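You operate a simulated robot arm through the tools that you are given. There is no shell and no other tool. Be economical: measure what you need, move in short steps, check, and stop when the job is done.

Carry out the task below with a simulated robot arm. There is one attempt and no reset: what you move stays moved.

JOB
The yellow lemon half, the black basin plug, the clear small jar (marked "CHILLI"), the cream round of dough, the shallow yellow bowl and the grey rag stand on the window end of the side counter. Build two piles there out of all six, each thing upright on top of the one below, so that the piles are of one height, to within 1 cm. Leave all else as you found it, and nothing knocked over.

Only the result counts: the job must be done as asked and must still hold three seconds after the hand-in. Knocking over, shifting, dropping, spilling or breaking anything else fails it.

ROBOT AND FRAMES
A 7-joint arm with a two-finger parallel gripper, fixed in place. Base frame: the origin is at the foot of the arm, x ahead of it, y to its left, z up; the work surface is at about z = 0.8. Units: m, rad, N and s.
With the tool pointing down near the work surface it reaches from about 0.3 to 0.7 m from the base axis. Its first joint turns from -1.152 to 1.152 rad. Payload 1.57 kg.
Tool frame: the origin (TCP) lies between the finger pads and is the grasp point; the fingertips stand 0.03 m ahead of it; z points along the fingers, y is the line along which they close. Largest opening 0.11 m; finger width 0.024, thickness 0.012; the body of the gripper, 0.048 by 0.112 m, starts 0.078 m behind the TCP.
Orientation is that of the tool frame in the base frame, as a unit quaternion [w, x, y, z]. With the fingers straight down and closing along the base's y, the tool's x points along the base's -x, its y along +y and its z along -z.

CONTROLS
- The arm moves only by the tool apply_moves. Its argument "commands" is one flat list of numbers, 6 for each row, row after row: the shift along the tool's x, y, z in m, then the turn, a rotation vector about the tool's x, y, z in rad. In form: [x, y, z, wx, wy, wz, x, y, z, wx, wy, wz, ...]. A call has 1 to 12 rows; each row shifts and turns the commanded pose from where the row before left it, along the tool's axes as they then stand. "claw" is the gripper command, from -1 (shut) to 1 (fully open), values between in proportion, set as the call begins (left out, the last holds). Rows are played at 5 a second. More than 0.05 m and 0.15 rad between two rows, or a gripper value outside its range, and nothing of the call is played. A pose out of reach is approached as far as the arm can. The call stops where the force on the tool passes 40 N (or 10 N more than at its start, if that is more) or the arm is blocked; 0.2 s more then pass. The fingers move at their own pace (about 0.108 m/s each) and stop on an object; they squeeze with about 30 N. The grip force told is the motor's: it shows also when the fingers shut on nothing. Time passes only in rows, and 0.2 s behind the last, so rows that do not move let the fingers close. The reply holds the time, the measured pose of the TCP, the force on the tool along the base axes, the opening and the grip force, in the units named above and with some noise.
- Cameras (640 x 400 px; columns grow to the right, rows downward): "scene" is fixed at [0.159, -0.3883, 1.4019]; the picture's right is [0.83, -0.56, 0.00], its down [-0.34, -0.50, -0.80] and it looks along [0.45, 0.66, -0.60] (base axes); focal length 374 px, centre (320, 200). "wrist" rides on the gripper at [-0.036, 0, -0.08] in the tool frame; the picture's right is [0.00, -1.00, 0.00], its down [0.97, 0.00, -0.24] and it looks along [0.24, 0.00, 0.97] (tool axes); focal length 218 px, centre (320, 200).
- capture(camera): a new picture of that camera. It takes no simulated time.
- pixel_to_xyz(camera, pixels): for up to 12 pixels [column, row] of the newest picture of that camera ("zoom" is the newest enlarged one), the place [x, y, z] in the base frame of the surface seen there, good to about 0.003 m. It takes no simulated time.
- enlarge(camera, box): a new picture of the part [left, top, right, bottom] of that camera's present view, enlarged. It takes no simulated time.
- finish_job(): hands the job in; it is judged then, once.

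Work in short steps. Measure before you move; look again where a grasp or a placing could have gone wrong, and mend it. You have 80 turns and 54 pictures in all, those below and enlarged ones among them. Open the gripper and draw the arm clear of the work before you hand the job in, unless the task says otherwise; then end with one line.

The tools are called after ">>>" by a JSON object that holds its "op" and its "data". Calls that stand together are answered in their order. apply_moves: Moves the arm, as the interface text tells. Its arguments: {"type":"object","properties":{"commands":{"type":"array","items":{"type":"number"}},"claw":{"type":"number"}},"required":["commands"]} The other tools are called the same way: capture (camera) takes a picture; pixel_to_xyz (camera, pixels) gives the place of the surface under pixels of a picture; enlarge (camera, box) takes an enlarged picture of a part of a camera's view; finish_job () hands the job in.

At the start:

```text
time: 0.0
tool_pos: [0.3993, 0.1506, 1.1159]
tool_rot: [0.001, 0.0, 1.0, -0.001]
force: [0.0, -0.6, 0.2]
width: 0.1099
finger_force: 0.1
```

scene: 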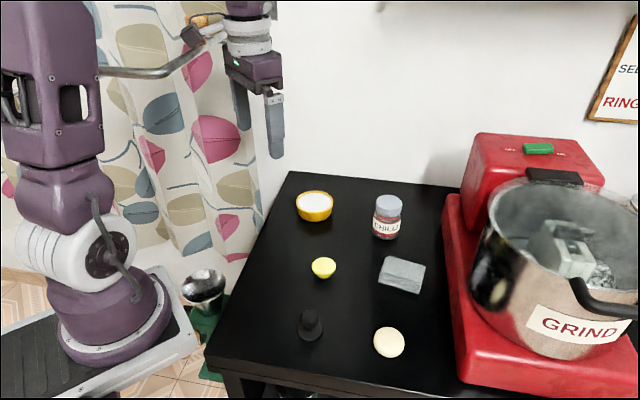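
wrist: 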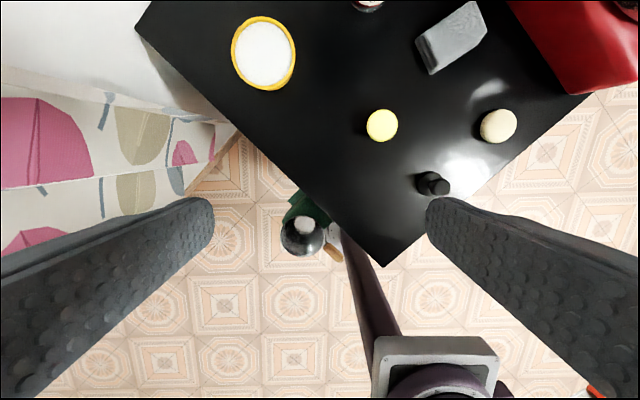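

I'll look closely at the six objects on the counter first.

>>> {"op": "enlarge", "data": {"camera": "scene", "box": [270, 170, 450, 283]}}

>>> {"op": "pixel_to_xyz", "data": {"camera": "scene", "pixels": [[314, 203], [314, 192], [314, 218], [388, 200], [388, 238], [323, 262], [323, 278], [403, 265], [310, 315], [312, 337], [389, 335], [389, 355]]}}

>>> {"op": "pixel_to_xyz", "data": {"camera": "wrist", "pixels": [[264, 53], [233, 53], [294, 53], [264, 20], [264, 86], [382, 125], [498, 126], [440, 184], [455, 30], [420, 40], [480, 10], [434, 70]]}}

```text
3.54 times, centred on (360, 226) of scene
```

zoom: 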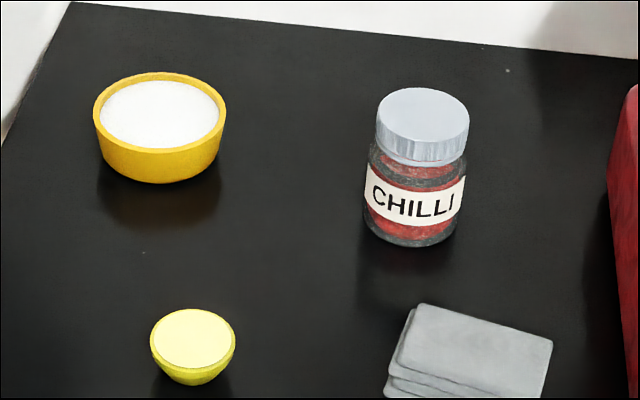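

```text
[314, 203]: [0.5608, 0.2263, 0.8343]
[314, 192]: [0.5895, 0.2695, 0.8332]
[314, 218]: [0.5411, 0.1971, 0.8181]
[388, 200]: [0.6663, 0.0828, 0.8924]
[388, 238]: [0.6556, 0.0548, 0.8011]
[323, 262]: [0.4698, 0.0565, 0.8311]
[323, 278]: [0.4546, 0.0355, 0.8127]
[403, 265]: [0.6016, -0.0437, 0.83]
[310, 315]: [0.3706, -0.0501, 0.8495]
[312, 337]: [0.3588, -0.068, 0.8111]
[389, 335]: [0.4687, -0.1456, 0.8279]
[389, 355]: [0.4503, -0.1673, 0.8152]
```

```text
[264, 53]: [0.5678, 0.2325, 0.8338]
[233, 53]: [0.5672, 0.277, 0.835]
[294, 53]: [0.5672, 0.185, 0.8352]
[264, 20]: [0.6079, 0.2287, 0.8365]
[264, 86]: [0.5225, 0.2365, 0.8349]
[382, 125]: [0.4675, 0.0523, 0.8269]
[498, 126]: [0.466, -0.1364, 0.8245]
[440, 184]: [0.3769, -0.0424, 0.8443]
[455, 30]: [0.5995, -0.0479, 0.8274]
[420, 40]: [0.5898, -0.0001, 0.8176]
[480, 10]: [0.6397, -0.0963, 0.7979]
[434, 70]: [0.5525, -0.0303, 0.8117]
```

The bowl looks filled or deep white (zoom 160,113). I'll measure its inner surface, the rims and the tops of the rest.

>>> {"op": "pixel_to_xyz", "data": {"camera": "zoom", "pixels": [[160, 113], [160, 90], [160, 140], [120, 113], [200, 113], [160, 150], [98, 110], [160, 76], [422, 110], [193, 335], [470, 345], [280, 250]]}}

>>> {"op": "enlarge", "data": {"camera": "scene", "box": [280, 250, 440, 365]}}

>>> {"op": "pixel_to_xyz", "data": {"camera": "zoom", "pixels": [[172, 50], [144, 80], [120, 245], [120, 262], [120, 290], [436, 310], [436, 340], [436, 410], [490, 60], [420, 45], [560, 70], [530, 130]]}}

```text
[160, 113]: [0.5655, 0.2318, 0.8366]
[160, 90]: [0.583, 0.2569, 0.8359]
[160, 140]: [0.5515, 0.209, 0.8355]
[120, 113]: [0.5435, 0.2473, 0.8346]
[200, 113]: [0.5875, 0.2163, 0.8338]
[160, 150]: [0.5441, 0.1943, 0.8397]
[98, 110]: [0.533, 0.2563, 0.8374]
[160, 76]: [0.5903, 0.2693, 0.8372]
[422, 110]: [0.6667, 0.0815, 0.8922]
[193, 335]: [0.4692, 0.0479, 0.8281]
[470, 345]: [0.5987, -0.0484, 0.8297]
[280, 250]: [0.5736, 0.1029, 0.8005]
```

```text
3.48 times, centred on (360, 308) of scene
```

zoom: 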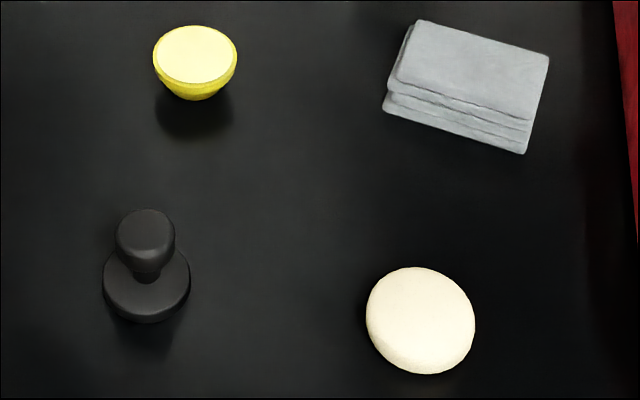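

```text
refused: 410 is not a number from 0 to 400
```

The bowl is filled level to the rim at z≈0.836, so I must keep it level. Now I'll measure the plug (zoom 145,235), dough (420,315), rag (470,65) and lemon (195,55).

>>> {"op": "pixel_to_xyz", "data": {"camera": "zoom", "pixels": [[195, 55], [180, 45], [145, 225], [145, 240], [150, 295], [120, 285], [420, 300], [420, 320], [410, 330], [470, 60], [500, 80], [250, 330]]}}

>>> {"op": "pixel_to_xyz", "data": {"camera": "zoom", "pixels": [[418, 24], [546, 56], [528, 116], [400, 78], [384, 112], [524, 152], [373, 320], [473, 320], [420, 270], [106, 280], [188, 280], [420, 371]]}}

```text
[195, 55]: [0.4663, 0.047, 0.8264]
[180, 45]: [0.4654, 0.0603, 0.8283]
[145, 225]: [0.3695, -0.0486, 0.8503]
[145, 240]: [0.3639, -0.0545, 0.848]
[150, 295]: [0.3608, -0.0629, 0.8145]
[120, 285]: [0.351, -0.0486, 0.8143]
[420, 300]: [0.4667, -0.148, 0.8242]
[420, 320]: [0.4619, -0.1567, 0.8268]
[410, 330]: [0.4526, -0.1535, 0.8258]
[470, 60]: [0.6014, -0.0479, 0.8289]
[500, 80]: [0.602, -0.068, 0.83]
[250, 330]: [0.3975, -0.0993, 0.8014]
```

```text
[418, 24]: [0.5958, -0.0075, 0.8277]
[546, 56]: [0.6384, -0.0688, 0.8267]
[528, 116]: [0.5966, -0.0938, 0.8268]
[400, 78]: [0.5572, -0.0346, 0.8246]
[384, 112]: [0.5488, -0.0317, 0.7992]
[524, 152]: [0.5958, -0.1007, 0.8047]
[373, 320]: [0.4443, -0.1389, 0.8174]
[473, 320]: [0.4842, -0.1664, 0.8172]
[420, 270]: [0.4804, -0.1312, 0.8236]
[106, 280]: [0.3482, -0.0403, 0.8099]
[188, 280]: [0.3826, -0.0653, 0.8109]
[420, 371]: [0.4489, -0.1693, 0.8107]
```

Table is z≈0.800, giving heights of about: jar 92, bowl 36, lemon 27, plug 49, dough 26, rag 29 mm. Jar + bowl (128) against rag + dough + lemon + plug (131) balances. I'll move above the dough for a close look.

>>> {"op": "apply_moves", "data": {"commands": [-0.0081, -0.0375, 0.0145, 0, 0, 0, -0.0081, -0.0375, 0.0145, 0, 0, 0, -0.0081, -0.0375, 0.0145, 0, 0, 0, -0.0081, -0.0375, 0.0145, 0, 0, 0, -0.0081, -0.0375, 0.0145, 0, 0, 0, -0.0081, -0.0375, 0.0145, 0, 0, 0, -0.0081, -0.0375, 0.0145, 0, 0, 0, -0.0081, -0.0375, 0.0145, 0, 0, 0], "claw": 1}}

>>> {"op": "capture", "data": {"camera": "wrist"}}

>>> {"op": "capture", "data": {"camera": "scene"}}

```text
time: 1.8
tool_pos: [0.4645, -0.1494, 1.0009]
tool_rot: [0.0, 0.0, 1.0, 0.0]
force: [-0.6, 0.0, 0.7]
width: 0.11
finger_force: 0.1
```

```text
49 pictures are left
```

wrist: 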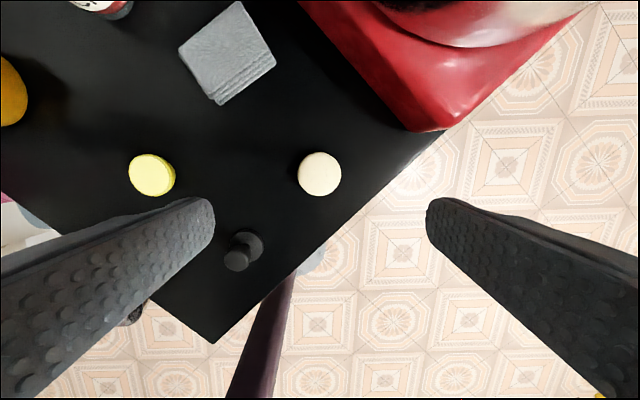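

```text
48 pictures are left
```

scene: 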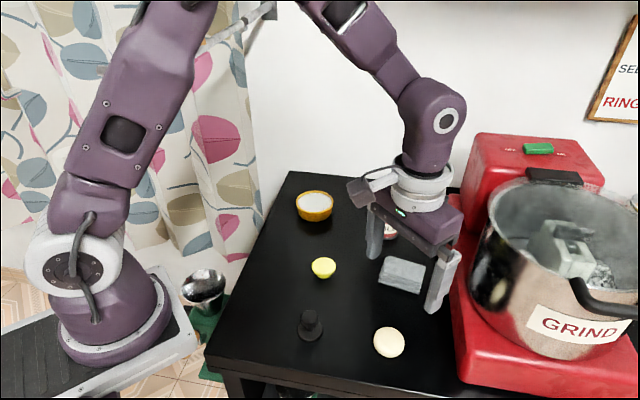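

The dough is at wrist (319,174), lemon (152,174), plug (240,248), rag (228,52). I'll measure their outlines.

>>> {"op": "pixel_to_xyz", "data": {"camera": "wrist", "pixels": [[319, 174], [301, 174], [338, 174], [319, 156], [319, 192], [319, 165], [310, 174], [328, 174], [131, 174], [172, 174], [152, 157], [152, 192]]}}

>>> {"op": "pixel_to_xyz", "data": {"camera": "wrist", "pixels": [[240, 4], [182, 45], [216, 98], [274, 58], [228, 50], [205, 50], [250, 50], [238, 258], [250, 240], [372, 100], [330, 50], [152, 174]]}}

>>> {"op": "enlarge", "data": {"camera": "wrist", "box": [110, 0, 370, 280]}}

```text
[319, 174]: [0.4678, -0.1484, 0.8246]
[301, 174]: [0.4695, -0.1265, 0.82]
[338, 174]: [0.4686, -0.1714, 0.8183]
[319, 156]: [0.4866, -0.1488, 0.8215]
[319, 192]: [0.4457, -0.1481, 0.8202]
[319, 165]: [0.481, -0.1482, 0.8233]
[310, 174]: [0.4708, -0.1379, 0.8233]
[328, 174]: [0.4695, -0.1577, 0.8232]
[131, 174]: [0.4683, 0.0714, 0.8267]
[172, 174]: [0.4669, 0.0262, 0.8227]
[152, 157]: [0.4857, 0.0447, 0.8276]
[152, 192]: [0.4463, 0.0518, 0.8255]
```

```text
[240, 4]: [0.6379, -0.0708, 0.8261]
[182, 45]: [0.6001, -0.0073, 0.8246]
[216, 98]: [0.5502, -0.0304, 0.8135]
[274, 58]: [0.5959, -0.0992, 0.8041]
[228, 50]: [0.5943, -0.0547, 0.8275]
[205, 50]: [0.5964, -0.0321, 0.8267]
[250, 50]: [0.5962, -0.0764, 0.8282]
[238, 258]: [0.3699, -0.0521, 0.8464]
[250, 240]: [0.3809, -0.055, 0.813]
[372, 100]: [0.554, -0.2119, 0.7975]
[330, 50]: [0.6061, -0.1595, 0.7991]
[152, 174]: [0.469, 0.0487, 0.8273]
```

```text
1.43 times, centred on (240, 140) of wrist
```

zoom: 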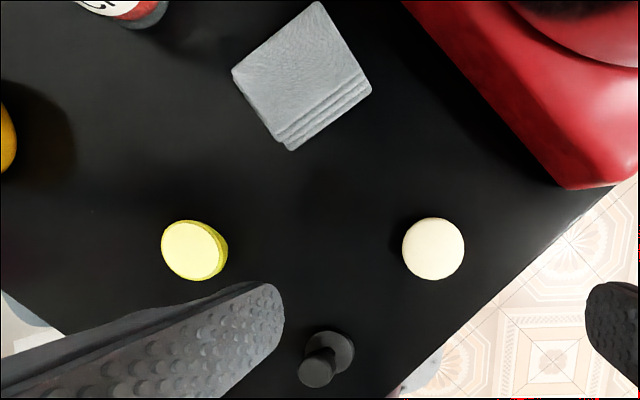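

Dough centre is (0.467,-0.149) and dia about 45 mm; lemon centre (0.467,0.048). Stacking order depends on how flat the dough and the lemon base are, so I'll enlarge both.

>>> {"op": "enlarge", "data": {"camera": "scene", "box": [365, 320, 413, 365]}}

>>> {"op": "pixel_to_xyz", "data": {"camera": "zoom", "pixels": [[320, 90], [320, 110], [320, 130], [320, 150], [320, 170], [320, 200], [320, 230], [320, 250], [320, 270], [320, 290], [320, 310], [320, 330]]}}

>>> {"op": "enlarge", "data": {"camera": "scene", "box": [300, 248, 348, 288]}}

```text
8.89 times, centred on (389, 342) of scene
```

zoom: 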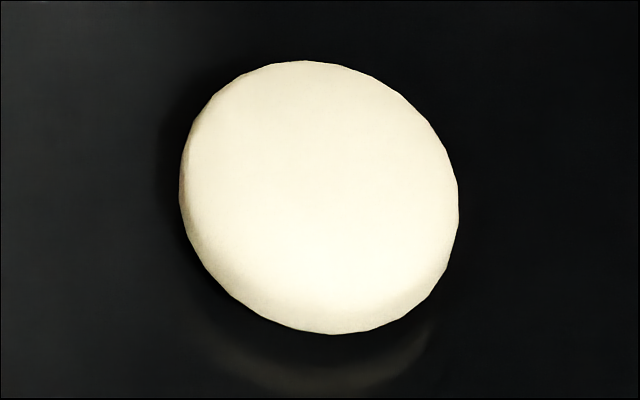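

```text
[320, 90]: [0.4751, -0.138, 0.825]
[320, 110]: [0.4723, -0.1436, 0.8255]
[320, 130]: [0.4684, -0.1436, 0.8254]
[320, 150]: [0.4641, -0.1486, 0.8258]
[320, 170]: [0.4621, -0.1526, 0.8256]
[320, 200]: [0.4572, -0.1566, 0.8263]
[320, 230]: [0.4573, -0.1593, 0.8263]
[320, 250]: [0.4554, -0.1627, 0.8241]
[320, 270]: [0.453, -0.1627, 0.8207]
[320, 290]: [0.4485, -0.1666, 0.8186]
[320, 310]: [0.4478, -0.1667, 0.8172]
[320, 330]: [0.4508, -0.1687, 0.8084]
```

```text
10.00 times, centred on (324, 268) of scene
```

zoom: 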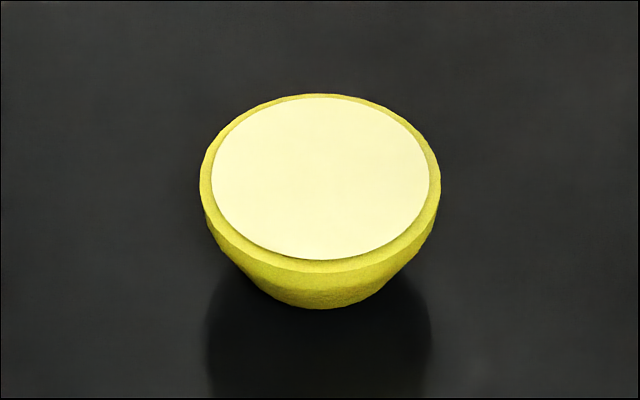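

The dough's top is flat to about r=16 mm and the lemon has a flat base. Order: rag, dough, lemon, plug. I'll go down on the dough to TCP z≈0.836.

>>> {"op": "apply_moves", "data": {"commands": [-0.0025, 0, 0.03, 0, 0, 0, 0, 0, 0.035, 0, 0, 0, 0, 0, 0.035, 0, 0, 0, 0, 0, 0.035, 0, 0, 0, 0, 0, 0.029, 0, 0, 0], "claw": 1}}

>>> {"op": "apply_moves", "data": {"commands": [0, 0, 0, 0, 0, 0, 0, 0, 0, 0, 0, 0, 0, 0, 0, 0, 0, 0, 0, 0, 0, 0, 0, 0], "claw": -1}}

>>> {"op": "capture", "data": {"camera": "wrist"}}

```text
time: 3.0
tool_pos: [0.4663, -0.1509, 0.8364]
tool_rot: [0.0, -0.001, 1.0, 0.0]
force: [0.2, 1.4, -0.4]
width: 0.1101
finger_force: 0.0
```

```text
time: 4.0
tool_pos: [0.4669, -0.1506, 0.8356]
tool_rot: [0.0, 0.0, 1.0, 0.0]
force: [0.5, 0.4, 0.2]
width: 0.0606
finger_force: 30.2
```

```text
44 pictures are left
```

wrist: 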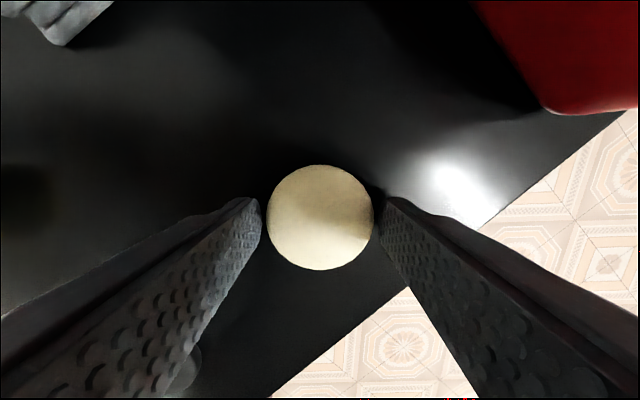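

The fingers stopped at 0.061 with 30 N around the dough (320,217). I'll lift 6 cm and check it comes along.

>>> {"op": "apply_moves", "data": {"commands": [0, 0, -0.02, 0, 0, 0, 0, 0, -0.02, 0, 0, 0, 0, 0, -0.02, 0, 0, 0]}}

>>> {"op": "capture", "data": {"camera": "scene"}}

```text
time: 4.8
tool_pos: [0.467, -0.15, 0.8978]
tool_rot: [0.0, 0.0, 1.0, 0.0]
force: [1.1, 0.1, 0.4]
width: 0.0
finger_force: 21.6
```

```text
43 pictures are left
```

scene: 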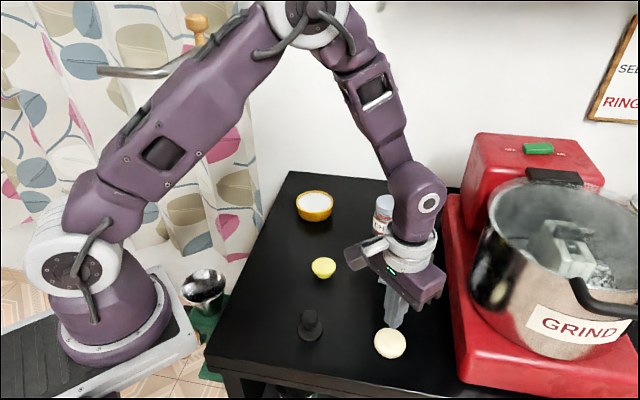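

The dough slipped out: fingers are shut on nothing and it still lies at scene (390,343). I'll open and re-measure it from here.

>>> {"op": "apply_moves", "data": {"commands": [0, 0, 0, 0, 0, 0, 0, 0, 0, 0, 0, 0, 0, 0, 0, 0, 0, 0], "claw": 1}}

>>> {"op": "capture", "data": {"camera": "wrist"}}

>>> {"op": "pixel_to_xyz", "data": {"camera": "wrist", "pixels": [[320, 195], [290, 195], [350, 195], [285, 195], [355, 195], [280, 195], [360, 195], [320, 165], [320, 230], [320, 235], [275, 195], [365, 195]]}}

```text
time: 5.6
tool_pos: [0.4662, -0.1493, 0.8967]
tool_rot: [0.0, 0.001, 1.0, 0.0]
force: [-0.5, 0.1, 0.3]
width: 0.1099
finger_force: 0.1
```

```text
42 pictures are left
```

wrist: 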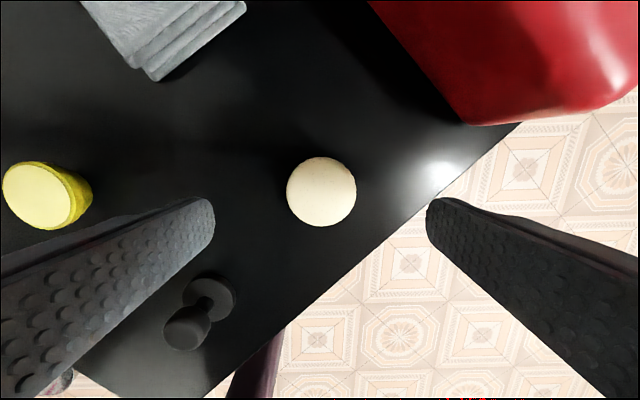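

```text
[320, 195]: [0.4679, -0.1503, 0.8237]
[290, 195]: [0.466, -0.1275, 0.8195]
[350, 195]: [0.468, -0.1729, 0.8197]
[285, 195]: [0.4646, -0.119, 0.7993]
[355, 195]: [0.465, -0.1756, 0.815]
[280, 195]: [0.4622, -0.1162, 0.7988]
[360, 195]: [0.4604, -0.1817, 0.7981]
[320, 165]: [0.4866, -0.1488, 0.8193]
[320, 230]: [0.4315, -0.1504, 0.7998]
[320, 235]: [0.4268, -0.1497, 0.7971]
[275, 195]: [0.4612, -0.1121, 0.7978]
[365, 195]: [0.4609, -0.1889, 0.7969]
```

The dough hasn't moved (centre ≈(0.467,-0.150), about 51 mm across). I'll try again about 4 mm lower and close, checking the opening as I go.

>>> {"op": "apply_moves", "data": {"commands": [0, 0, 0.03, 0, 0, 0, 0, 0, 0.025, 0, 0, 0, 0, 0, 0.01, 0, 0, 0]}}

>>> {"op": "apply_moves", "data": {"commands": [0, 0, 0, 0, 0, 0, 0, 0, 0, 0, 0, 0, 0, 0, 0, 0, 0, 0, 0, 0, 0, 0, 0, 0, 0, 0, 0, 0, 0, 0, 0, 0, 0, 0, 0, 0], "claw": -1}}

>>> {"op": "apply_moves", "data": {"commands": [0, 0, -0.004, 0, 0, 0, 0, 0, -0.004, 0, 0, 0]}}

>>> {"op": "capture", "data": {"camera": "wrist"}}

```text
time: 6.4
tool_pos: [0.4664, -0.15, 0.8329]
tool_rot: [0.0, 0.0, 1.0, 0.001]
force: [-0.5, 0.8, -0.4]
width: 0.11
finger_force: 0.0
```

```text
time: 7.8
tool_pos: [0.4657, -0.1489, 0.8329]
tool_rot: [0.0, 0.0, 1.0, 0.0]
force: [-1.1, -0.3, -0.4]
width: 0.0603
finger_force: 30.1
```

```text
time: 8.4
tool_pos: [0.4671, -0.1507, 0.8413]
tool_rot: [0.0, 0.0, 1.0, 0.001]
force: [0.2, -0.7, -1.1]
width: 0.0601
finger_force: 30.2
```

```text
41 pictures are left
```

wrist: 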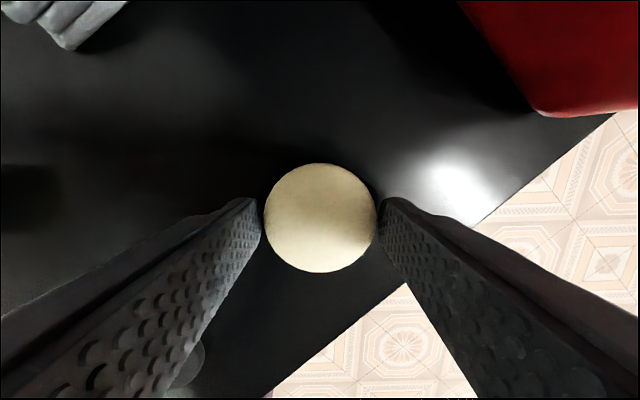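

Now the dough spans 264–376 px at a higher TCP, so it rises with the gripper. I'll lift on slowly and check.

>>> {"op": "apply_moves", "data": {"commands": [0, 0, -0.006, 0, 0, 0, 0, 0, -0.008, 0, 0, 0, 0, 0, -0.01, 0, 0, 0, 0, 0, -0.01, 0, 0, 0, 0, 0, -0.01, 0, 0, 0]}}

>>> {"op": "capture", "data": {"camera": "wrist"}}

```text
time: 9.6
tool_pos: [0.467, -0.1505, 0.8856]
tool_rot: [-0.001, 0.0, 1.0, 0.0]
force: [-0.6, -0.2, -1.3]
width: 0.0598
finger_force: 29.9
```

```text
40 pictures are left
```

wrist: 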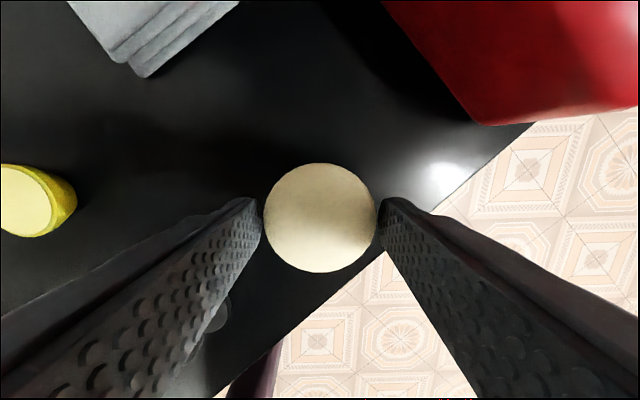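

The dough is held steady, its bottom 33 mm below the TCP. I'll carry it to above the rag centre (0.598,-0.052) at moderate speed.

>>> {"op": "apply_moves", "data": {"commands": [0, 0, -0.01, 0, 0, 0, -0.01, 0.008, -0.01, 0, 0, 0, -0.017, 0.013, 0, 0, 0, 0, -0.02, 0.015, 0, 0, 0, 0, -0.02, 0.015, 0, 0, 0, 0, -0.02, 0.015, 0, 0, 0, 0, -0.02, 0.0145, 0, 0, 0, 0, -0.015, 0.011, 0, 0, 0, 0, -0.009, 0.007, 0, 0, 0, 0]}}

>>> {"op": "capture", "data": {"camera": "wrist"}}

>>> {"op": "capture", "data": {"camera": "scene"}}

```text
time: 11.6
tool_pos: [0.5972, -0.053, 0.9053]
tool_rot: [0.0, 0.001, 1.0, 0.0]
force: [0.1, -0.7, -0.6]
width: 0.06
finger_force: 29.7
```

```text
39 pictures are left
```

wrist: 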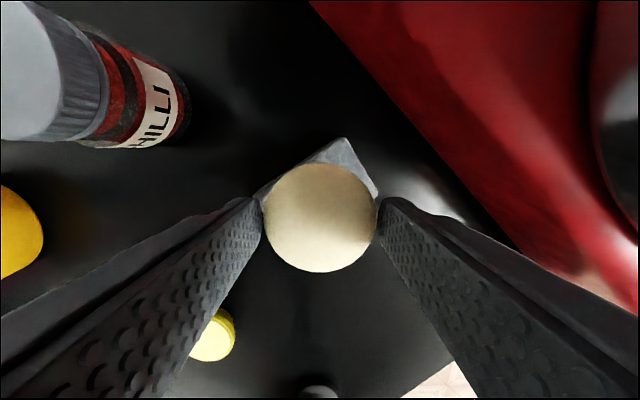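

```text
38 pictures are left
```

scene: 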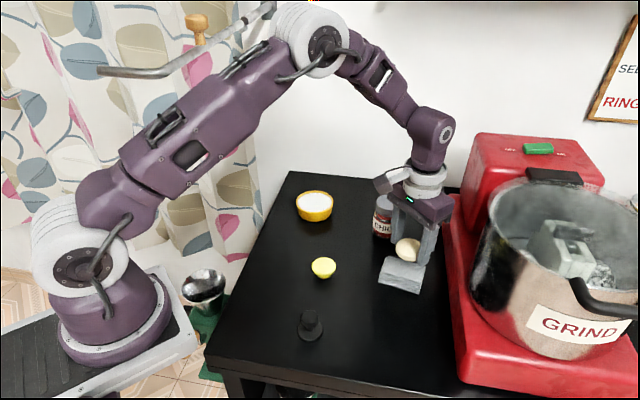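

The dough is above the rag (scene 403,250) and still held. I'll lower to TCP z≈0.864, then ease down to touch.

>>> {"op": "apply_moves", "data": {"commands": [0, 0, 0.015, 0, 0, 0, 0, 0, 0.015, 0, 0, 0, 0, 0, 0.01, 0, 0, 0, 0, 0, 0.003, 0, 0, 0, 0, 0, 0, 0, 0, 0]}}

>>> {"op": "enlarge", "data": {"camera": "scene", "box": [360, 220, 450, 300]}}

```text
time: 12.8
tool_pos: [0.598, -0.0525, 0.8604]
tool_rot: [0.001, 0.0, 1.0, -0.001]
force: [0.2, 0.3, -1.7]
width: 0.06
finger_force: 30.0
```

```text
5.00 times, centred on (405, 260) of scene
```

zoom: 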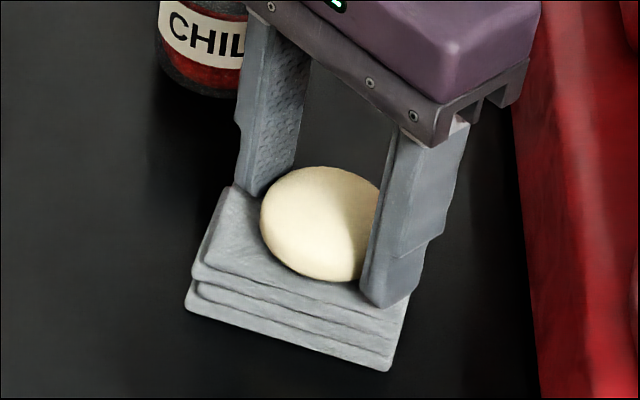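

The dough is practically at the rag's top. I'll ease 1 mm down and open.

>>> {"op": "apply_moves", "data": {"commands": [0, 0, 0.001, 0, 0, 0, 0, 0, 0, 0, 0, 0]}}

>>> {"op": "apply_moves", "data": {"commands": [0, 0, 0, 0, 0, 0, 0, 0, 0, 0, 0, 0, 0, 0, 0, 0, 0, 0], "claw": 1}}

>>> {"op": "apply_moves", "data": {"commands": [0, 0, -0.02, 0, 0, 0, 0, 0, -0.03, 0, 0, 0, 0, 0, -0.04, 0, 0, 0, 0, 0, -0.04, 0, 0, 0]}}

>>> {"op": "capture", "data": {"camera": "wrist"}}

>>> {"op": "pixel_to_xyz", "data": {"camera": "wrist", "pixels": [[320, 180], [310, 180], [330, 180], [320, 170], [320, 190], [296, 180], [345, 180], [320, 156], [320, 205], [300, 160], [340, 160], [320, 175]]}}

>>> {"op": "enlarge", "data": {"camera": "scene", "box": [360, 220, 450, 300]}}

```text
time: 13.4
tool_pos: [0.5987, -0.0529, 0.8608]
tool_rot: [0.001, 0.0, 1.0, -0.001]
force: [-1.1, -1.2, 11.3]
width: 0.06
finger_force: 29.8
```

```text
time: 14.2
tool_pos: [0.5979, -0.0517, 0.8589]
tool_rot: [0.001, 0.0, 1.0, 0.0]
force: [0.1, -0.2, 0.7]
width: 0.1098
finger_force: 0.0
```

```text
time: 15.2
tool_pos: [0.596, -0.0518, 0.9907]
tool_rot: [0.0, 0.0, 1.0, 0.0]
force: [0.4, -0.6, -0.6]
width: 0.1102
finger_force: 0.2
```

```text
36 pictures are left
```

wrist: 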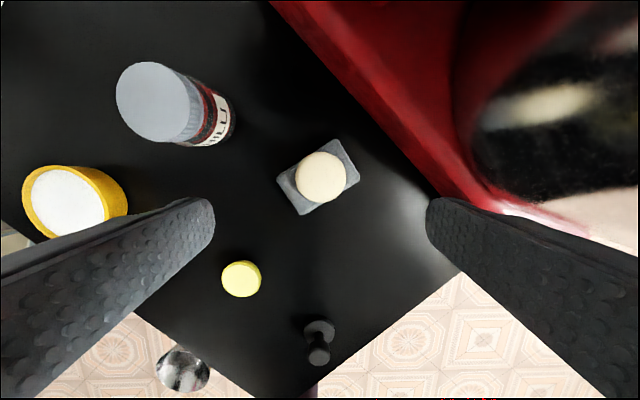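

```text
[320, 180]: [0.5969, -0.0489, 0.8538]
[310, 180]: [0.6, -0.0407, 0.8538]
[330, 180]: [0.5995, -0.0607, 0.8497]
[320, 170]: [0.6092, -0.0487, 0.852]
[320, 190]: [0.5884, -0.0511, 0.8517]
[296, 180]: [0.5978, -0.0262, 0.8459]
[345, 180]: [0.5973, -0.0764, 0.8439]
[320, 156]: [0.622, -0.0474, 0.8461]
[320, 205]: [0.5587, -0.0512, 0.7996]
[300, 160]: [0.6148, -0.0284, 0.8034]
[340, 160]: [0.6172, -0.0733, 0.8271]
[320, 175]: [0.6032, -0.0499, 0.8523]
```

```text
5.00 times, centred on (405, 260) of scene
```

zoom: 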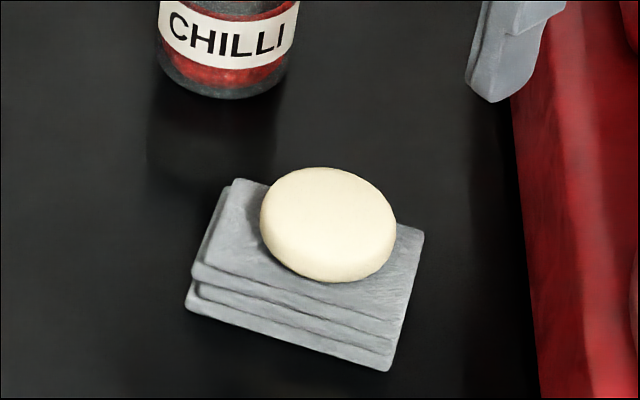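

The dough sits flat, centred at ≈(0.599,-0.051), top z≈0.853. Next I'll go above the lemon and measure it from there.

>>> {"op": "apply_moves", "data": {"commands": [0.0258, 0.0201, 0.015, 0, 0, 0, 0.0258, 0.0201, 0.015, 0, 0, 0, 0.0258, 0.0201, 0.015, 0, 0, 0, 0.0258, 0.0201, 0.015, 0, 0, 0, 0.0258, 0.0201, 0.015, 0, 0, 0]}}

>>> {"op": "capture", "data": {"camera": "wrist"}}

>>> {"op": "pixel_to_xyz", "data": {"camera": "wrist", "pixels": [[320, 195], [296, 195], [300, 195], [340, 195], [345, 195], [320, 175], [320, 218], [310, 185], [330, 205]]}}

```text
time: 16.4
tool_pos: [0.4692, 0.0466, 0.9157]
tool_rot: [0.001, 0.0, 1.0, 0.0]
force: [-0.6, -0.8, -0.2]
width: 0.1099
finger_force: 0.0
```

```text
34 pictures are left
```

wrist: 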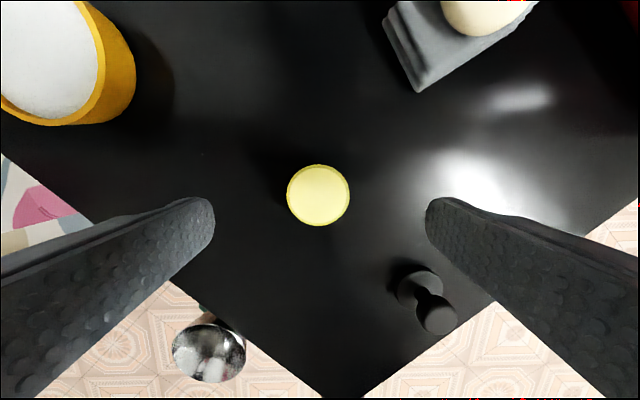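

```text
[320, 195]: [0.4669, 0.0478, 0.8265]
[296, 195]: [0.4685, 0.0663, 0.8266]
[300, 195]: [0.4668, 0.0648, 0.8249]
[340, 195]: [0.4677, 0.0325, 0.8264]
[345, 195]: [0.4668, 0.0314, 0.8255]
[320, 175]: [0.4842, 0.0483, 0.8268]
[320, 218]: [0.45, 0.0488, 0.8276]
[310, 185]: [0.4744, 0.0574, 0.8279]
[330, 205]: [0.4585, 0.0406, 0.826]
```

Lemon centre is (0.467,0.0485), rim about 48 mm, top z 0.827. I'll descend to TCP 0.833 and close.

>>> {"op": "apply_moves", "data": {"commands": [0.002, 0.0015, 0.03, 0, 0, 0, 0, 0, 0.03, 0, 0, 0, 0, 0, 0.0185, 0, 0, 0, 0, 0, 0.004, 0, 0, 0]}}

>>> {"op": "apply_moves", "data": {"commands": [0, 0, 0, 0, 0, 0, 0, 0, 0, 0, 0, 0, 0, 0, 0, 0, 0, 0, 0, 0, 0, 0, 0, 0, 0, 0, 0, 0, 0, 0], "claw": -1}}

>>> {"op": "apply_moves", "data": {"commands": [0, 0, -0.004, 0, 0, 0, 0, 0, -0.006, 0, 0, 0, 0, 0, -0.008, 0, 0, 0, 0, 0, -0.01, 0, 0, 0]}}

>>> {"op": "capture", "data": {"camera": "wrist"}}

>>> {"op": "enlarge", "data": {"camera": "scene", "box": [280, 220, 380, 300]}}

```text
time: 17.4
tool_pos: [0.4667, 0.0503, 0.8334]
tool_rot: [0.0, -0.001, 1.0, -0.001]
force: [0.0, -0.6, -0.2]
width: 0.11
finger_force: 0.1
```

```text
time: 18.6
tool_pos: [0.468, 0.0502, 0.8333]
tool_rot: [-0.001, -0.001, 1.0, -0.001]
force: [0.5, 0.4, 1.0]
width: 0.0476
finger_force: 29.6
```

```text
time: 19.6
tool_pos: [0.4666, 0.0517, 0.861]
tool_rot: [0.0, 0.0, 1.0, 0.0]
force: [0.4, 0.2, 0.2]
width: 0.0478
finger_force: 30.3
```

```text
33 pictures are left
```

wrist: 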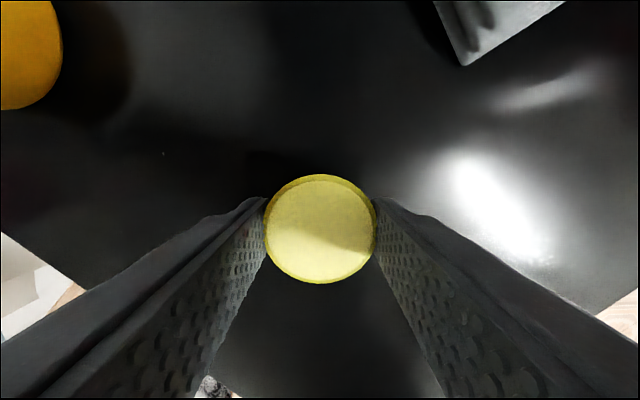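

```text
5.00 times, centred on (330, 260) of scene
```

zoom: 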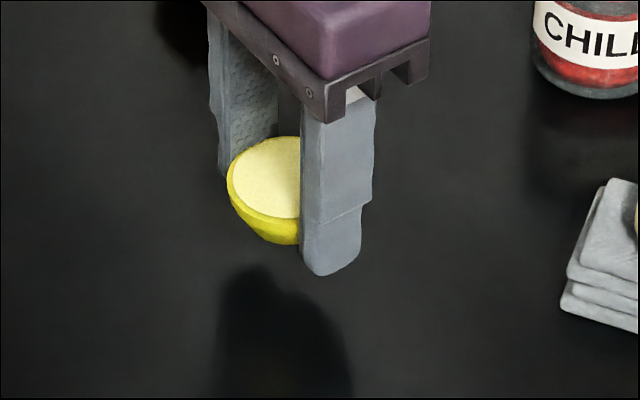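

The lemon is held; I'll check whether its face stayed level.

>>> {"op": "pixel_to_xyz", "data": {"camera": "wrist", "pixels": [[320, 190], [320, 200], [320, 215], [320, 230], [320, 245], [320, 260], [320, 275], [280, 230], [300, 230], [340, 230], [360, 230], [320, 180]]}}

```text
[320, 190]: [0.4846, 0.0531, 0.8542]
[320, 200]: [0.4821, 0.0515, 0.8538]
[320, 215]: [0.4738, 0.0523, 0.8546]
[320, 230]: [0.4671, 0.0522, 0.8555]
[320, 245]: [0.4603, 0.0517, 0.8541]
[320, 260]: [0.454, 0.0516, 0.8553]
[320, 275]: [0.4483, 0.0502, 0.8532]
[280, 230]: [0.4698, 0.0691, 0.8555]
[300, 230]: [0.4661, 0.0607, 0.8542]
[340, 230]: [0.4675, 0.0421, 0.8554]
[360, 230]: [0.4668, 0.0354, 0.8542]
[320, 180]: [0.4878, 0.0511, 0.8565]
```

The face is level (z≈0.8545 throughout) and the lemon is centred on the TCP. I'll raise and carry it to above the dough (0.599,-0.051).

>>> {"op": "apply_moves", "data": {"commands": [0, 0, -0.015, 0, 0, 0, 0, 0, -0.02, 0, 0, 0, -0.008, -0.006, -0.02, 0, 0, 0, -0.018, -0.014, -0.01, 0, 0, 0, -0.02, -0.016, 0, 0, 0, 0, -0.02, -0.016, 0, 0, 0, 0, -0.02, -0.016, 0, 0, 0, 0, -0.02, -0.016, 0, 0, 0, 0, -0.016, -0.012, 0, 0, 0, 0, -0.0105, -0.007, 0, 0, 0, 0]}}

>>> {"op": "apply_moves", "data": {"commands": [0, 0, 0.01, 0, 0, 0, 0, 0, 0.01, 0, 0, 0]}}

>>> {"op": "capture", "data": {"camera": "wrist"}}

>>> {"op": "enlarge", "data": {"camera": "scene", "box": [360, 220, 450, 300]}}

```text
time: 21.8
tool_pos: [0.6004, -0.0528, 0.9254]
tool_rot: [-0.001, 0.0, 1.0, 0.0]
force: [0.1, 0.4, -0.9]
width: 0.0475
finger_force: 30.1
```

```text
time: 22.4
tool_pos: [0.5979, -0.0529, 0.9047]
tool_rot: [0.0, 0.0, 1.0, 0.0]
force: [0.2, 0.5, -1.7]
width: 0.0474
finger_force: 29.6
```

```text
31 pictures are left
```

wrist: 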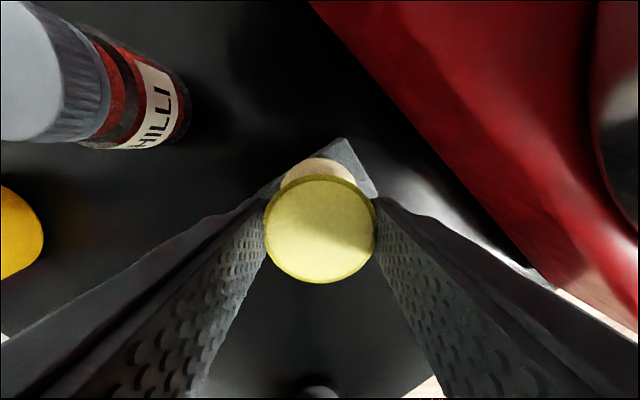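

```text
5.00 times, centred on (405, 260) of scene
```

zoom: 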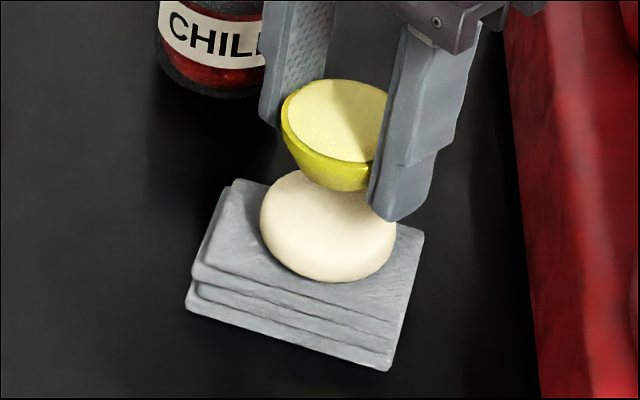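

Lemon (centre px 320) and dough (282–358, centre 320) line up. I'll lower in small steps until contact at about z=0.886.

>>> {"op": "apply_moves", "data": {"commands": [0, 0, 0.008, 0, 0, 0, 0, 0, 0.006, 0, 0, 0, 0, 0, 0.003, 0, 0, 0, 0, 0, 0, 0, 0, 0]}}

>>> {"op": "apply_moves", "data": {"commands": [0, 0, 0.0015, 0, 0, 0, 0, 0, 0, 0, 0, 0]}}

>>> {"op": "enlarge", "data": {"camera": "scene", "box": [360, 220, 450, 300]}}

```text
time: 23.4
tool_pos: [0.5983, -0.0528, 0.888]
tool_rot: [0.0, 0.0, 1.0, 0.0]
force: [0.4, 0.3, -0.5]
width: 0.0475
finger_force: 30.4
```

```text
time: 24.0
tool_pos: [0.5978, -0.0521, 0.8873]
tool_rot: [0.0, 0.0, 1.0, 0.0]
force: [-0.2, 0.0, -0.4]
width: 0.0474
finger_force: 30.6
```

```text
5.00 times, centred on (405, 260) of scene
```

zoom: 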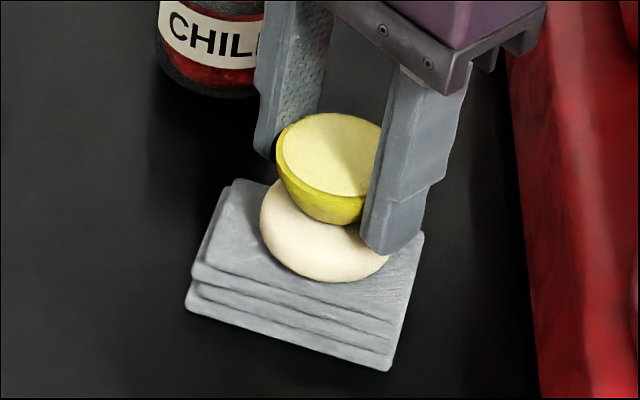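

No contact yet. I'll step 1 mm at a time.

>>> {"op": "apply_moves", "data": {"commands": [0, 0, 0.001, 0, 0, 0, 0, 0, 0, 0, 0, 0]}}

>>> {"op": "apply_moves", "data": {"commands": [0, 0, 0.001, 0, 0, 0, 0, 0, 0, 0, 0, 0]}}

```text
time: 24.6
tool_pos: [0.5989, -0.0525, 0.8857]
tool_rot: [0.001, 0.001, 1.0, 0.0]
force: [-2.3, -0.6, 9.8]
width: 0.0478
finger_force: 30.0
```

```text
time: 25.2
tool_pos: [0.5982, -0.0519, 0.8864]
tool_rot: [0.002, -0.001, 1.0, -0.001]
force: [-1.2, 0.6, 24.7]
width: 0.0473
finger_force: 29.7
```

Contact is felt (25 N at z≈0.886). I'll ease back 1 mm, open and rise.

>>> {"op": "apply_moves", "data": {"commands": [0, 0, -0.001, 0, 0, 0]}}

>>> {"op": "apply_moves", "data": {"commands": [0, 0, 0, 0, 0, 0, 0, 0, 0, 0, 0, 0, 0, 0, 0, 0, 0, 0], "claw": 1}}

>>> {"op": "apply_moves", "data": {"commands": [0, 0, -0.02, 0, 0, 0, 0, 0, -0.04, 0, 0, 0, 0, 0, -0.045, 0, 0, 0]}}

>>> {"op": "capture", "data": {"camera": "wrist"}}

>>> {"op": "enlarge", "data": {"camera": "scene", "box": [360, 220, 450, 300]}}

```text
time: 25.6
tool_pos: [0.5986, -0.0532, 0.8858]
tool_rot: [0.0, 0.001, 1.0, 0.001]
force: [-0.1, 0.1, 15.4]
width: 0.0475
finger_force: 29.9
```

```text
time: 26.4
tool_pos: [0.5978, -0.0514, 0.8853]
tool_rot: [0.0, 0.0, 1.0, 0.001]
force: [0.1, 0.3, -0.3]
width: 0.1101
finger_force: 0.1
```

```text
time: 27.2
tool_pos: [0.5989, -0.0532, 0.9892]
tool_rot: [0.001, -0.001, 1.0, 0.001]
force: [-0.1, 0.0, -0.2]
width: 0.1099
finger_force: 0.1
```

```text
28 pictures are left
```

wrist: 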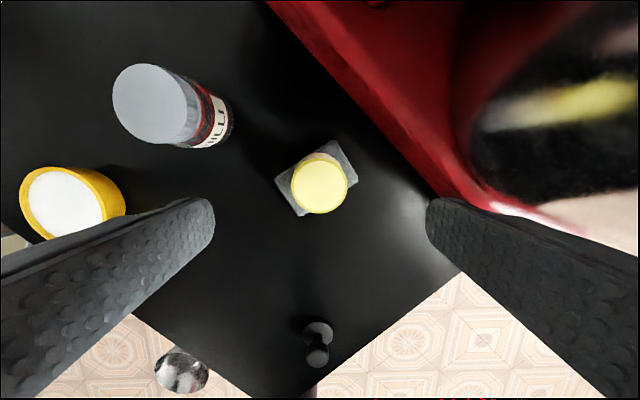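

```text
5.00 times, centred on (405, 260) of scene
```

zoom: 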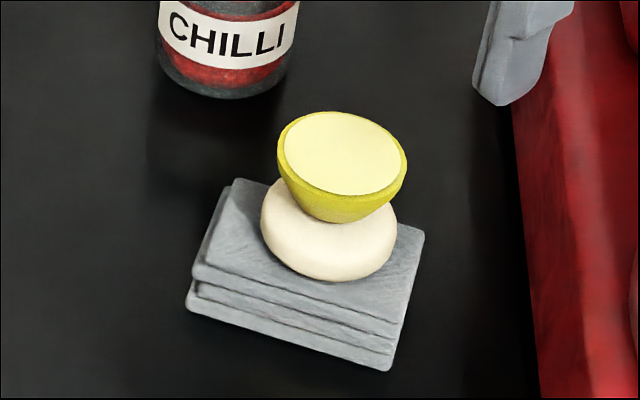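

The lemon stands on the dough. I'll measure its face and the plug (317,335).

>>> {"op": "pixel_to_xyz", "data": {"camera": "wrist", "pixels": [[320, 186], [320, 170], [320, 200], [300, 186], [338, 186], [320, 161], [320, 211], [294, 186], [344, 186], [318, 352], [322, 328], [316, 358]]}}

>>> {"op": "apply_moves", "data": {"commands": [0.045, 0, 0, 0, 0, 0, 0.045, 0, 0, 0, 0, 0, 0.045, 0, 0.01, 0, 0, 0, 0.045, 0, 0.02, 0, 0, 0, 0.045, 0, 0.02, 0, 0, 0]}}

>>> {"op": "capture", "data": {"camera": "wrist"}}

```text
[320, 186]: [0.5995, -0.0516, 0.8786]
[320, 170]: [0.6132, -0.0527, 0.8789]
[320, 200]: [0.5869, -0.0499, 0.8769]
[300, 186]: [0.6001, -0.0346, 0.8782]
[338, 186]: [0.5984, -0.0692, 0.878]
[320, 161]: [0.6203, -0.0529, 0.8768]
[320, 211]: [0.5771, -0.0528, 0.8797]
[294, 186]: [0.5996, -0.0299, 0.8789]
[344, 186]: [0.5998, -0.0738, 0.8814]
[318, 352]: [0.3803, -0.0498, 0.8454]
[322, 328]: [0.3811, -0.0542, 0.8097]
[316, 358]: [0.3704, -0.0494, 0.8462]
```

```text
time: 28.4
tool_pos: [0.3732, -0.0553, 0.9428]
tool_rot: [-0.001, 0.0, 1.0, 0.001]
force: [1.0, -0.3, 0.8]
width: 0.11
finger_force: 0.1
```

```text
26 pictures are left
```

wrist: 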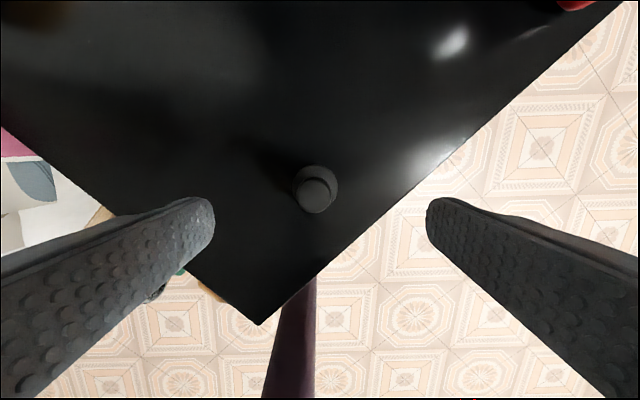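

Lemon face is level at z≈0.8785, centre (0.599,-0.052). Now the plug, with its knob around (315,195) and base about 293–338.

>>> {"op": "pixel_to_xyz", "data": {"camera": "wrist", "pixels": [[315, 195], [302, 195], [328, 195], [315, 183], [315, 208], [296, 188], [336, 188], [316, 168], [316, 174], [316, 212], [308, 170], [325, 170]]}}

>>> {"op": "enlarge", "data": {"camera": "wrist", "box": [270, 150, 370, 230]}}

```text
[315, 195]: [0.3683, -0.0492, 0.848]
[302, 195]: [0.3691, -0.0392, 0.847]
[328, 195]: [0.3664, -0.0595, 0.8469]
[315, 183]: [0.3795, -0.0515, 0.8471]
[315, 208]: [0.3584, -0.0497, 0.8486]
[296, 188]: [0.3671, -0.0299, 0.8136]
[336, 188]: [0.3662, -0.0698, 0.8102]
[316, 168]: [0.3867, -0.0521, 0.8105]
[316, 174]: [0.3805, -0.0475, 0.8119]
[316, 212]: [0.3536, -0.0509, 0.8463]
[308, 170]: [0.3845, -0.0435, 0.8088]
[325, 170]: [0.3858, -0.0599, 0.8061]
```

```text
5.00 times, centred on (320, 190) of wrist
```

zoom: 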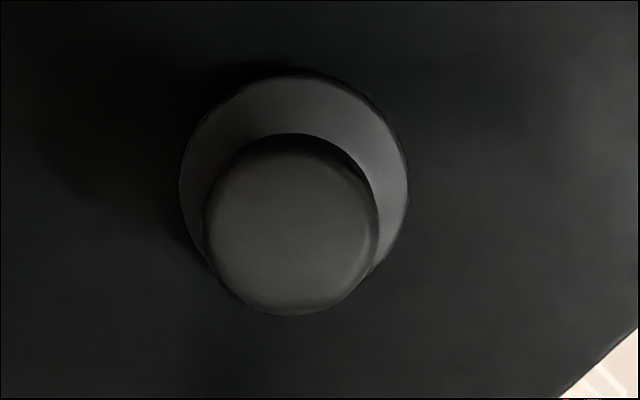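

The plug's centre is (0.367,-0.050), knob about 27 mm across, base 42 mm, top z 0.848. I'll grip the knob with the tips at z≈0.818, clear of the base.

>>> {"op": "apply_moves", "data": {"commands": [0.006, 0.003, 0.03, 0, 0, 0, 0, 0, 0.03, 0, 0, 0, 0, 0, 0.025, 0, 0, 0, 0, 0, 0.0095, 0, 0, 0, 0, 0, 0, 0, 0, 0]}}

>>> {"op": "apply_moves", "data": {"commands": [0, 0, 0, 0, 0, 0, 0, 0, 0, 0, 0, 0, 0, 0, 0, 0, 0, 0, 0, 0, 0, 0, 0, 0, 0, 0, 0, 0, 0, 0], "claw": -1}}

>>> {"op": "apply_moves", "data": {"commands": [0, 0, -0.004, 0, 0, 0, 0, 0, -0.008, 0, 0, 0, 0, 0, -0.012, 0, 0, 0, 0, 0, -0.015, 0, 0, 0, 0, 0, -0.02, 0, 0, 0]}}

>>> {"op": "capture", "data": {"camera": "wrist"}}

>>> {"op": "enlarge", "data": {"camera": "scene", "box": [260, 240, 380, 345]}}

```text
time: 29.6
tool_pos: [0.3669, -0.0493, 0.846]
tool_rot: [-0.001, 0.001, 1.0, 0.0]
force: [0.1, -0.2, -0.2]
width: 0.1098
finger_force: 0.0
```

```text
time: 30.8
tool_pos: [0.3668, -0.0506, 0.8458]
tool_rot: [0.0, 0.001, 1.0, 0.0]
force: [-1.0, 1.8, 3.3]
width: 0.0283
finger_force: 29.8
```

```text
time: 32.0
tool_pos: [0.3662, -0.0494, 0.9056]
tool_rot: [-0.001, 0.0, 1.0, 0.0]
force: [-0.6, 0.0, -0.1]
width: 0.0281
finger_force: 29.9
```

```text
24 pictures are left
```

wrist: 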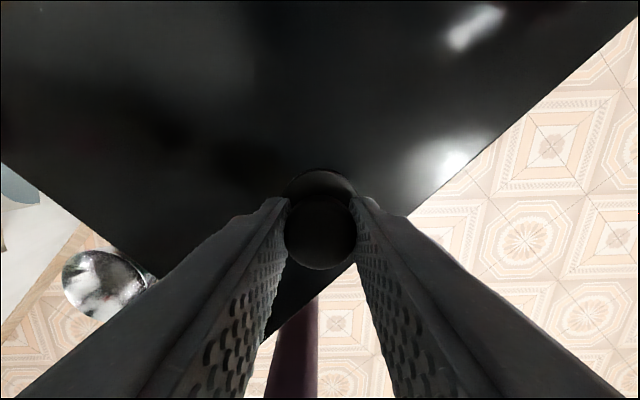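

```text
3.81 times, centred on (320, 292) of scene
```

zoom: 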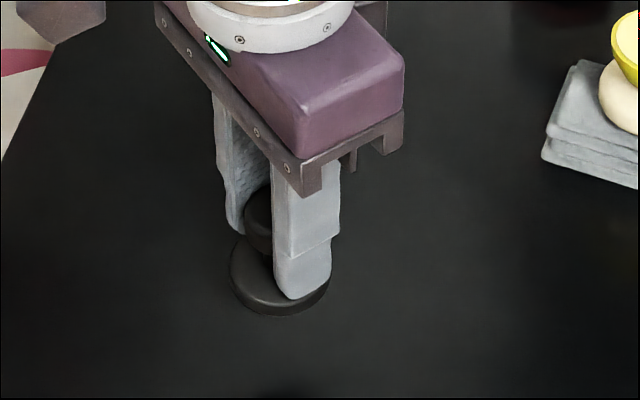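

The plug is held upright, bottom 46 mm below the TCP. I'll rise to z≈0.96 and carry it to (0.599,-0.052).

>>> {"op": "apply_moves", "data": {"commands": [0, 0, -0.02, 0, 0, 0, 0, 0, -0.02, 0, 0, 0, -0.01, 0, -0.015, 0, 0, 0, -0.02, 0, 0, 0, 0, 0, -0.025, 0, 0, 0, 0, 0, -0.03, 0, 0, 0, 0, 0, -0.03, 0, 0, 0, 0, 0, -0.03, 0, 0, 0, 0, 0, -0.03, 0, 0, 0, 0, 0, -0.025, -0.001, 0, 0, 0, 0, -0.02, -0.001, 0, 0, 0, 0, -0.012, 0, 0, 0, 0, 0]}}

>>> {"op": "apply_moves", "data": {"commands": [0, 0, 0.01, 0, 0, 0, 0, 0, 0, 0, 0, 0]}}

>>> {"op": "capture", "data": {"camera": "wrist"}}

>>> {"op": "enlarge", "data": {"camera": "scene", "box": [350, 190, 450, 290]}}

```text
time: 34.6
tool_pos: [0.5998, -0.0523, 0.9604]
tool_rot: [0.0, 0.001, 1.0, 0.0]
force: [0.3, -0.5, -0.7]
width: 0.0283
finger_force: 30.1
```

```text
time: 35.2
tool_pos: [0.5994, -0.0516, 0.9518]
tool_rot: [0.0, 0.0, 1.0, 0.0]
force: [0.9, -0.7, -0.4]
width: 0.0282
finger_force: 29.9
```

```text
22 pictures are left
```

wrist: 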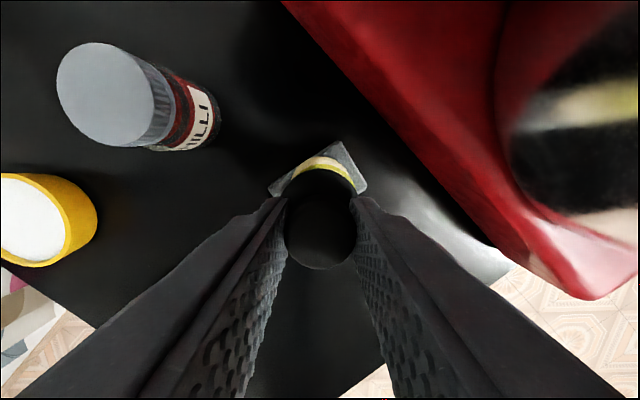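

```text
4.00 times, centred on (400, 240) of scene
```

zoom: 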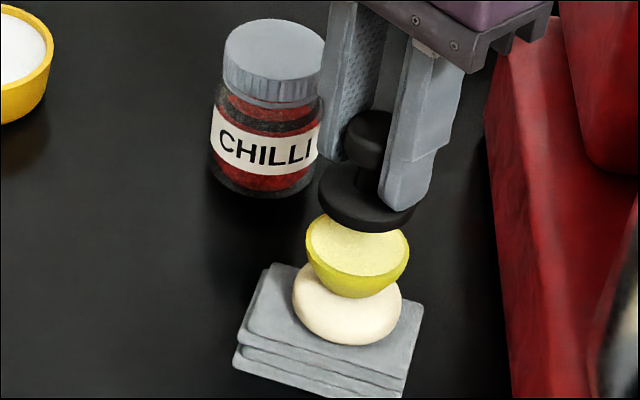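

Plug and lemon line up. I'll lower to z≈0.927, then feel for contact by 1 mm.

>>> {"op": "apply_moves", "data": {"commands": [0, 0, 0.01, 0, 0, 0, 0, 0, 0.008, 0, 0, 0, 0, 0, 0.006, 0, 0, 0, 0, 0, 0, 0, 0, 0]}}

>>> {"op": "apply_moves", "data": {"commands": [0, 0, 0.001, 0, 0, 0, 0, 0, 0, 0, 0, 0]}}

>>> {"op": "apply_moves", "data": {"commands": [0, 0, 0.001, 0, 0, 0, 0, 0, 0, 0, 0, 0]}}

```text
time: 36.2
tool_pos: [0.6007, -0.0513, 0.9261]
tool_rot: [0.0, 0.0, 1.0, 0.0]
force: [-0.5, -0.2, 0.0]
width: 0.028
finger_force: 29.8
```

```text
time: 36.8
tool_pos: [0.5999, -0.0531, 0.9245]
tool_rot: [0.001, 0.0, 1.0, 0.0]
force: [-1.2, -0.4, 4.8]
width: 0.0283
finger_force: 30.0
```

```text
time: 37.4
tool_pos: [0.6007, -0.0525, 0.9244]
tool_rot: [0.001, -0.001, 1.0, 0.001]
force: [-0.3, -1.1, 11.8]
width: 0.0282
finger_force: 30.0
```

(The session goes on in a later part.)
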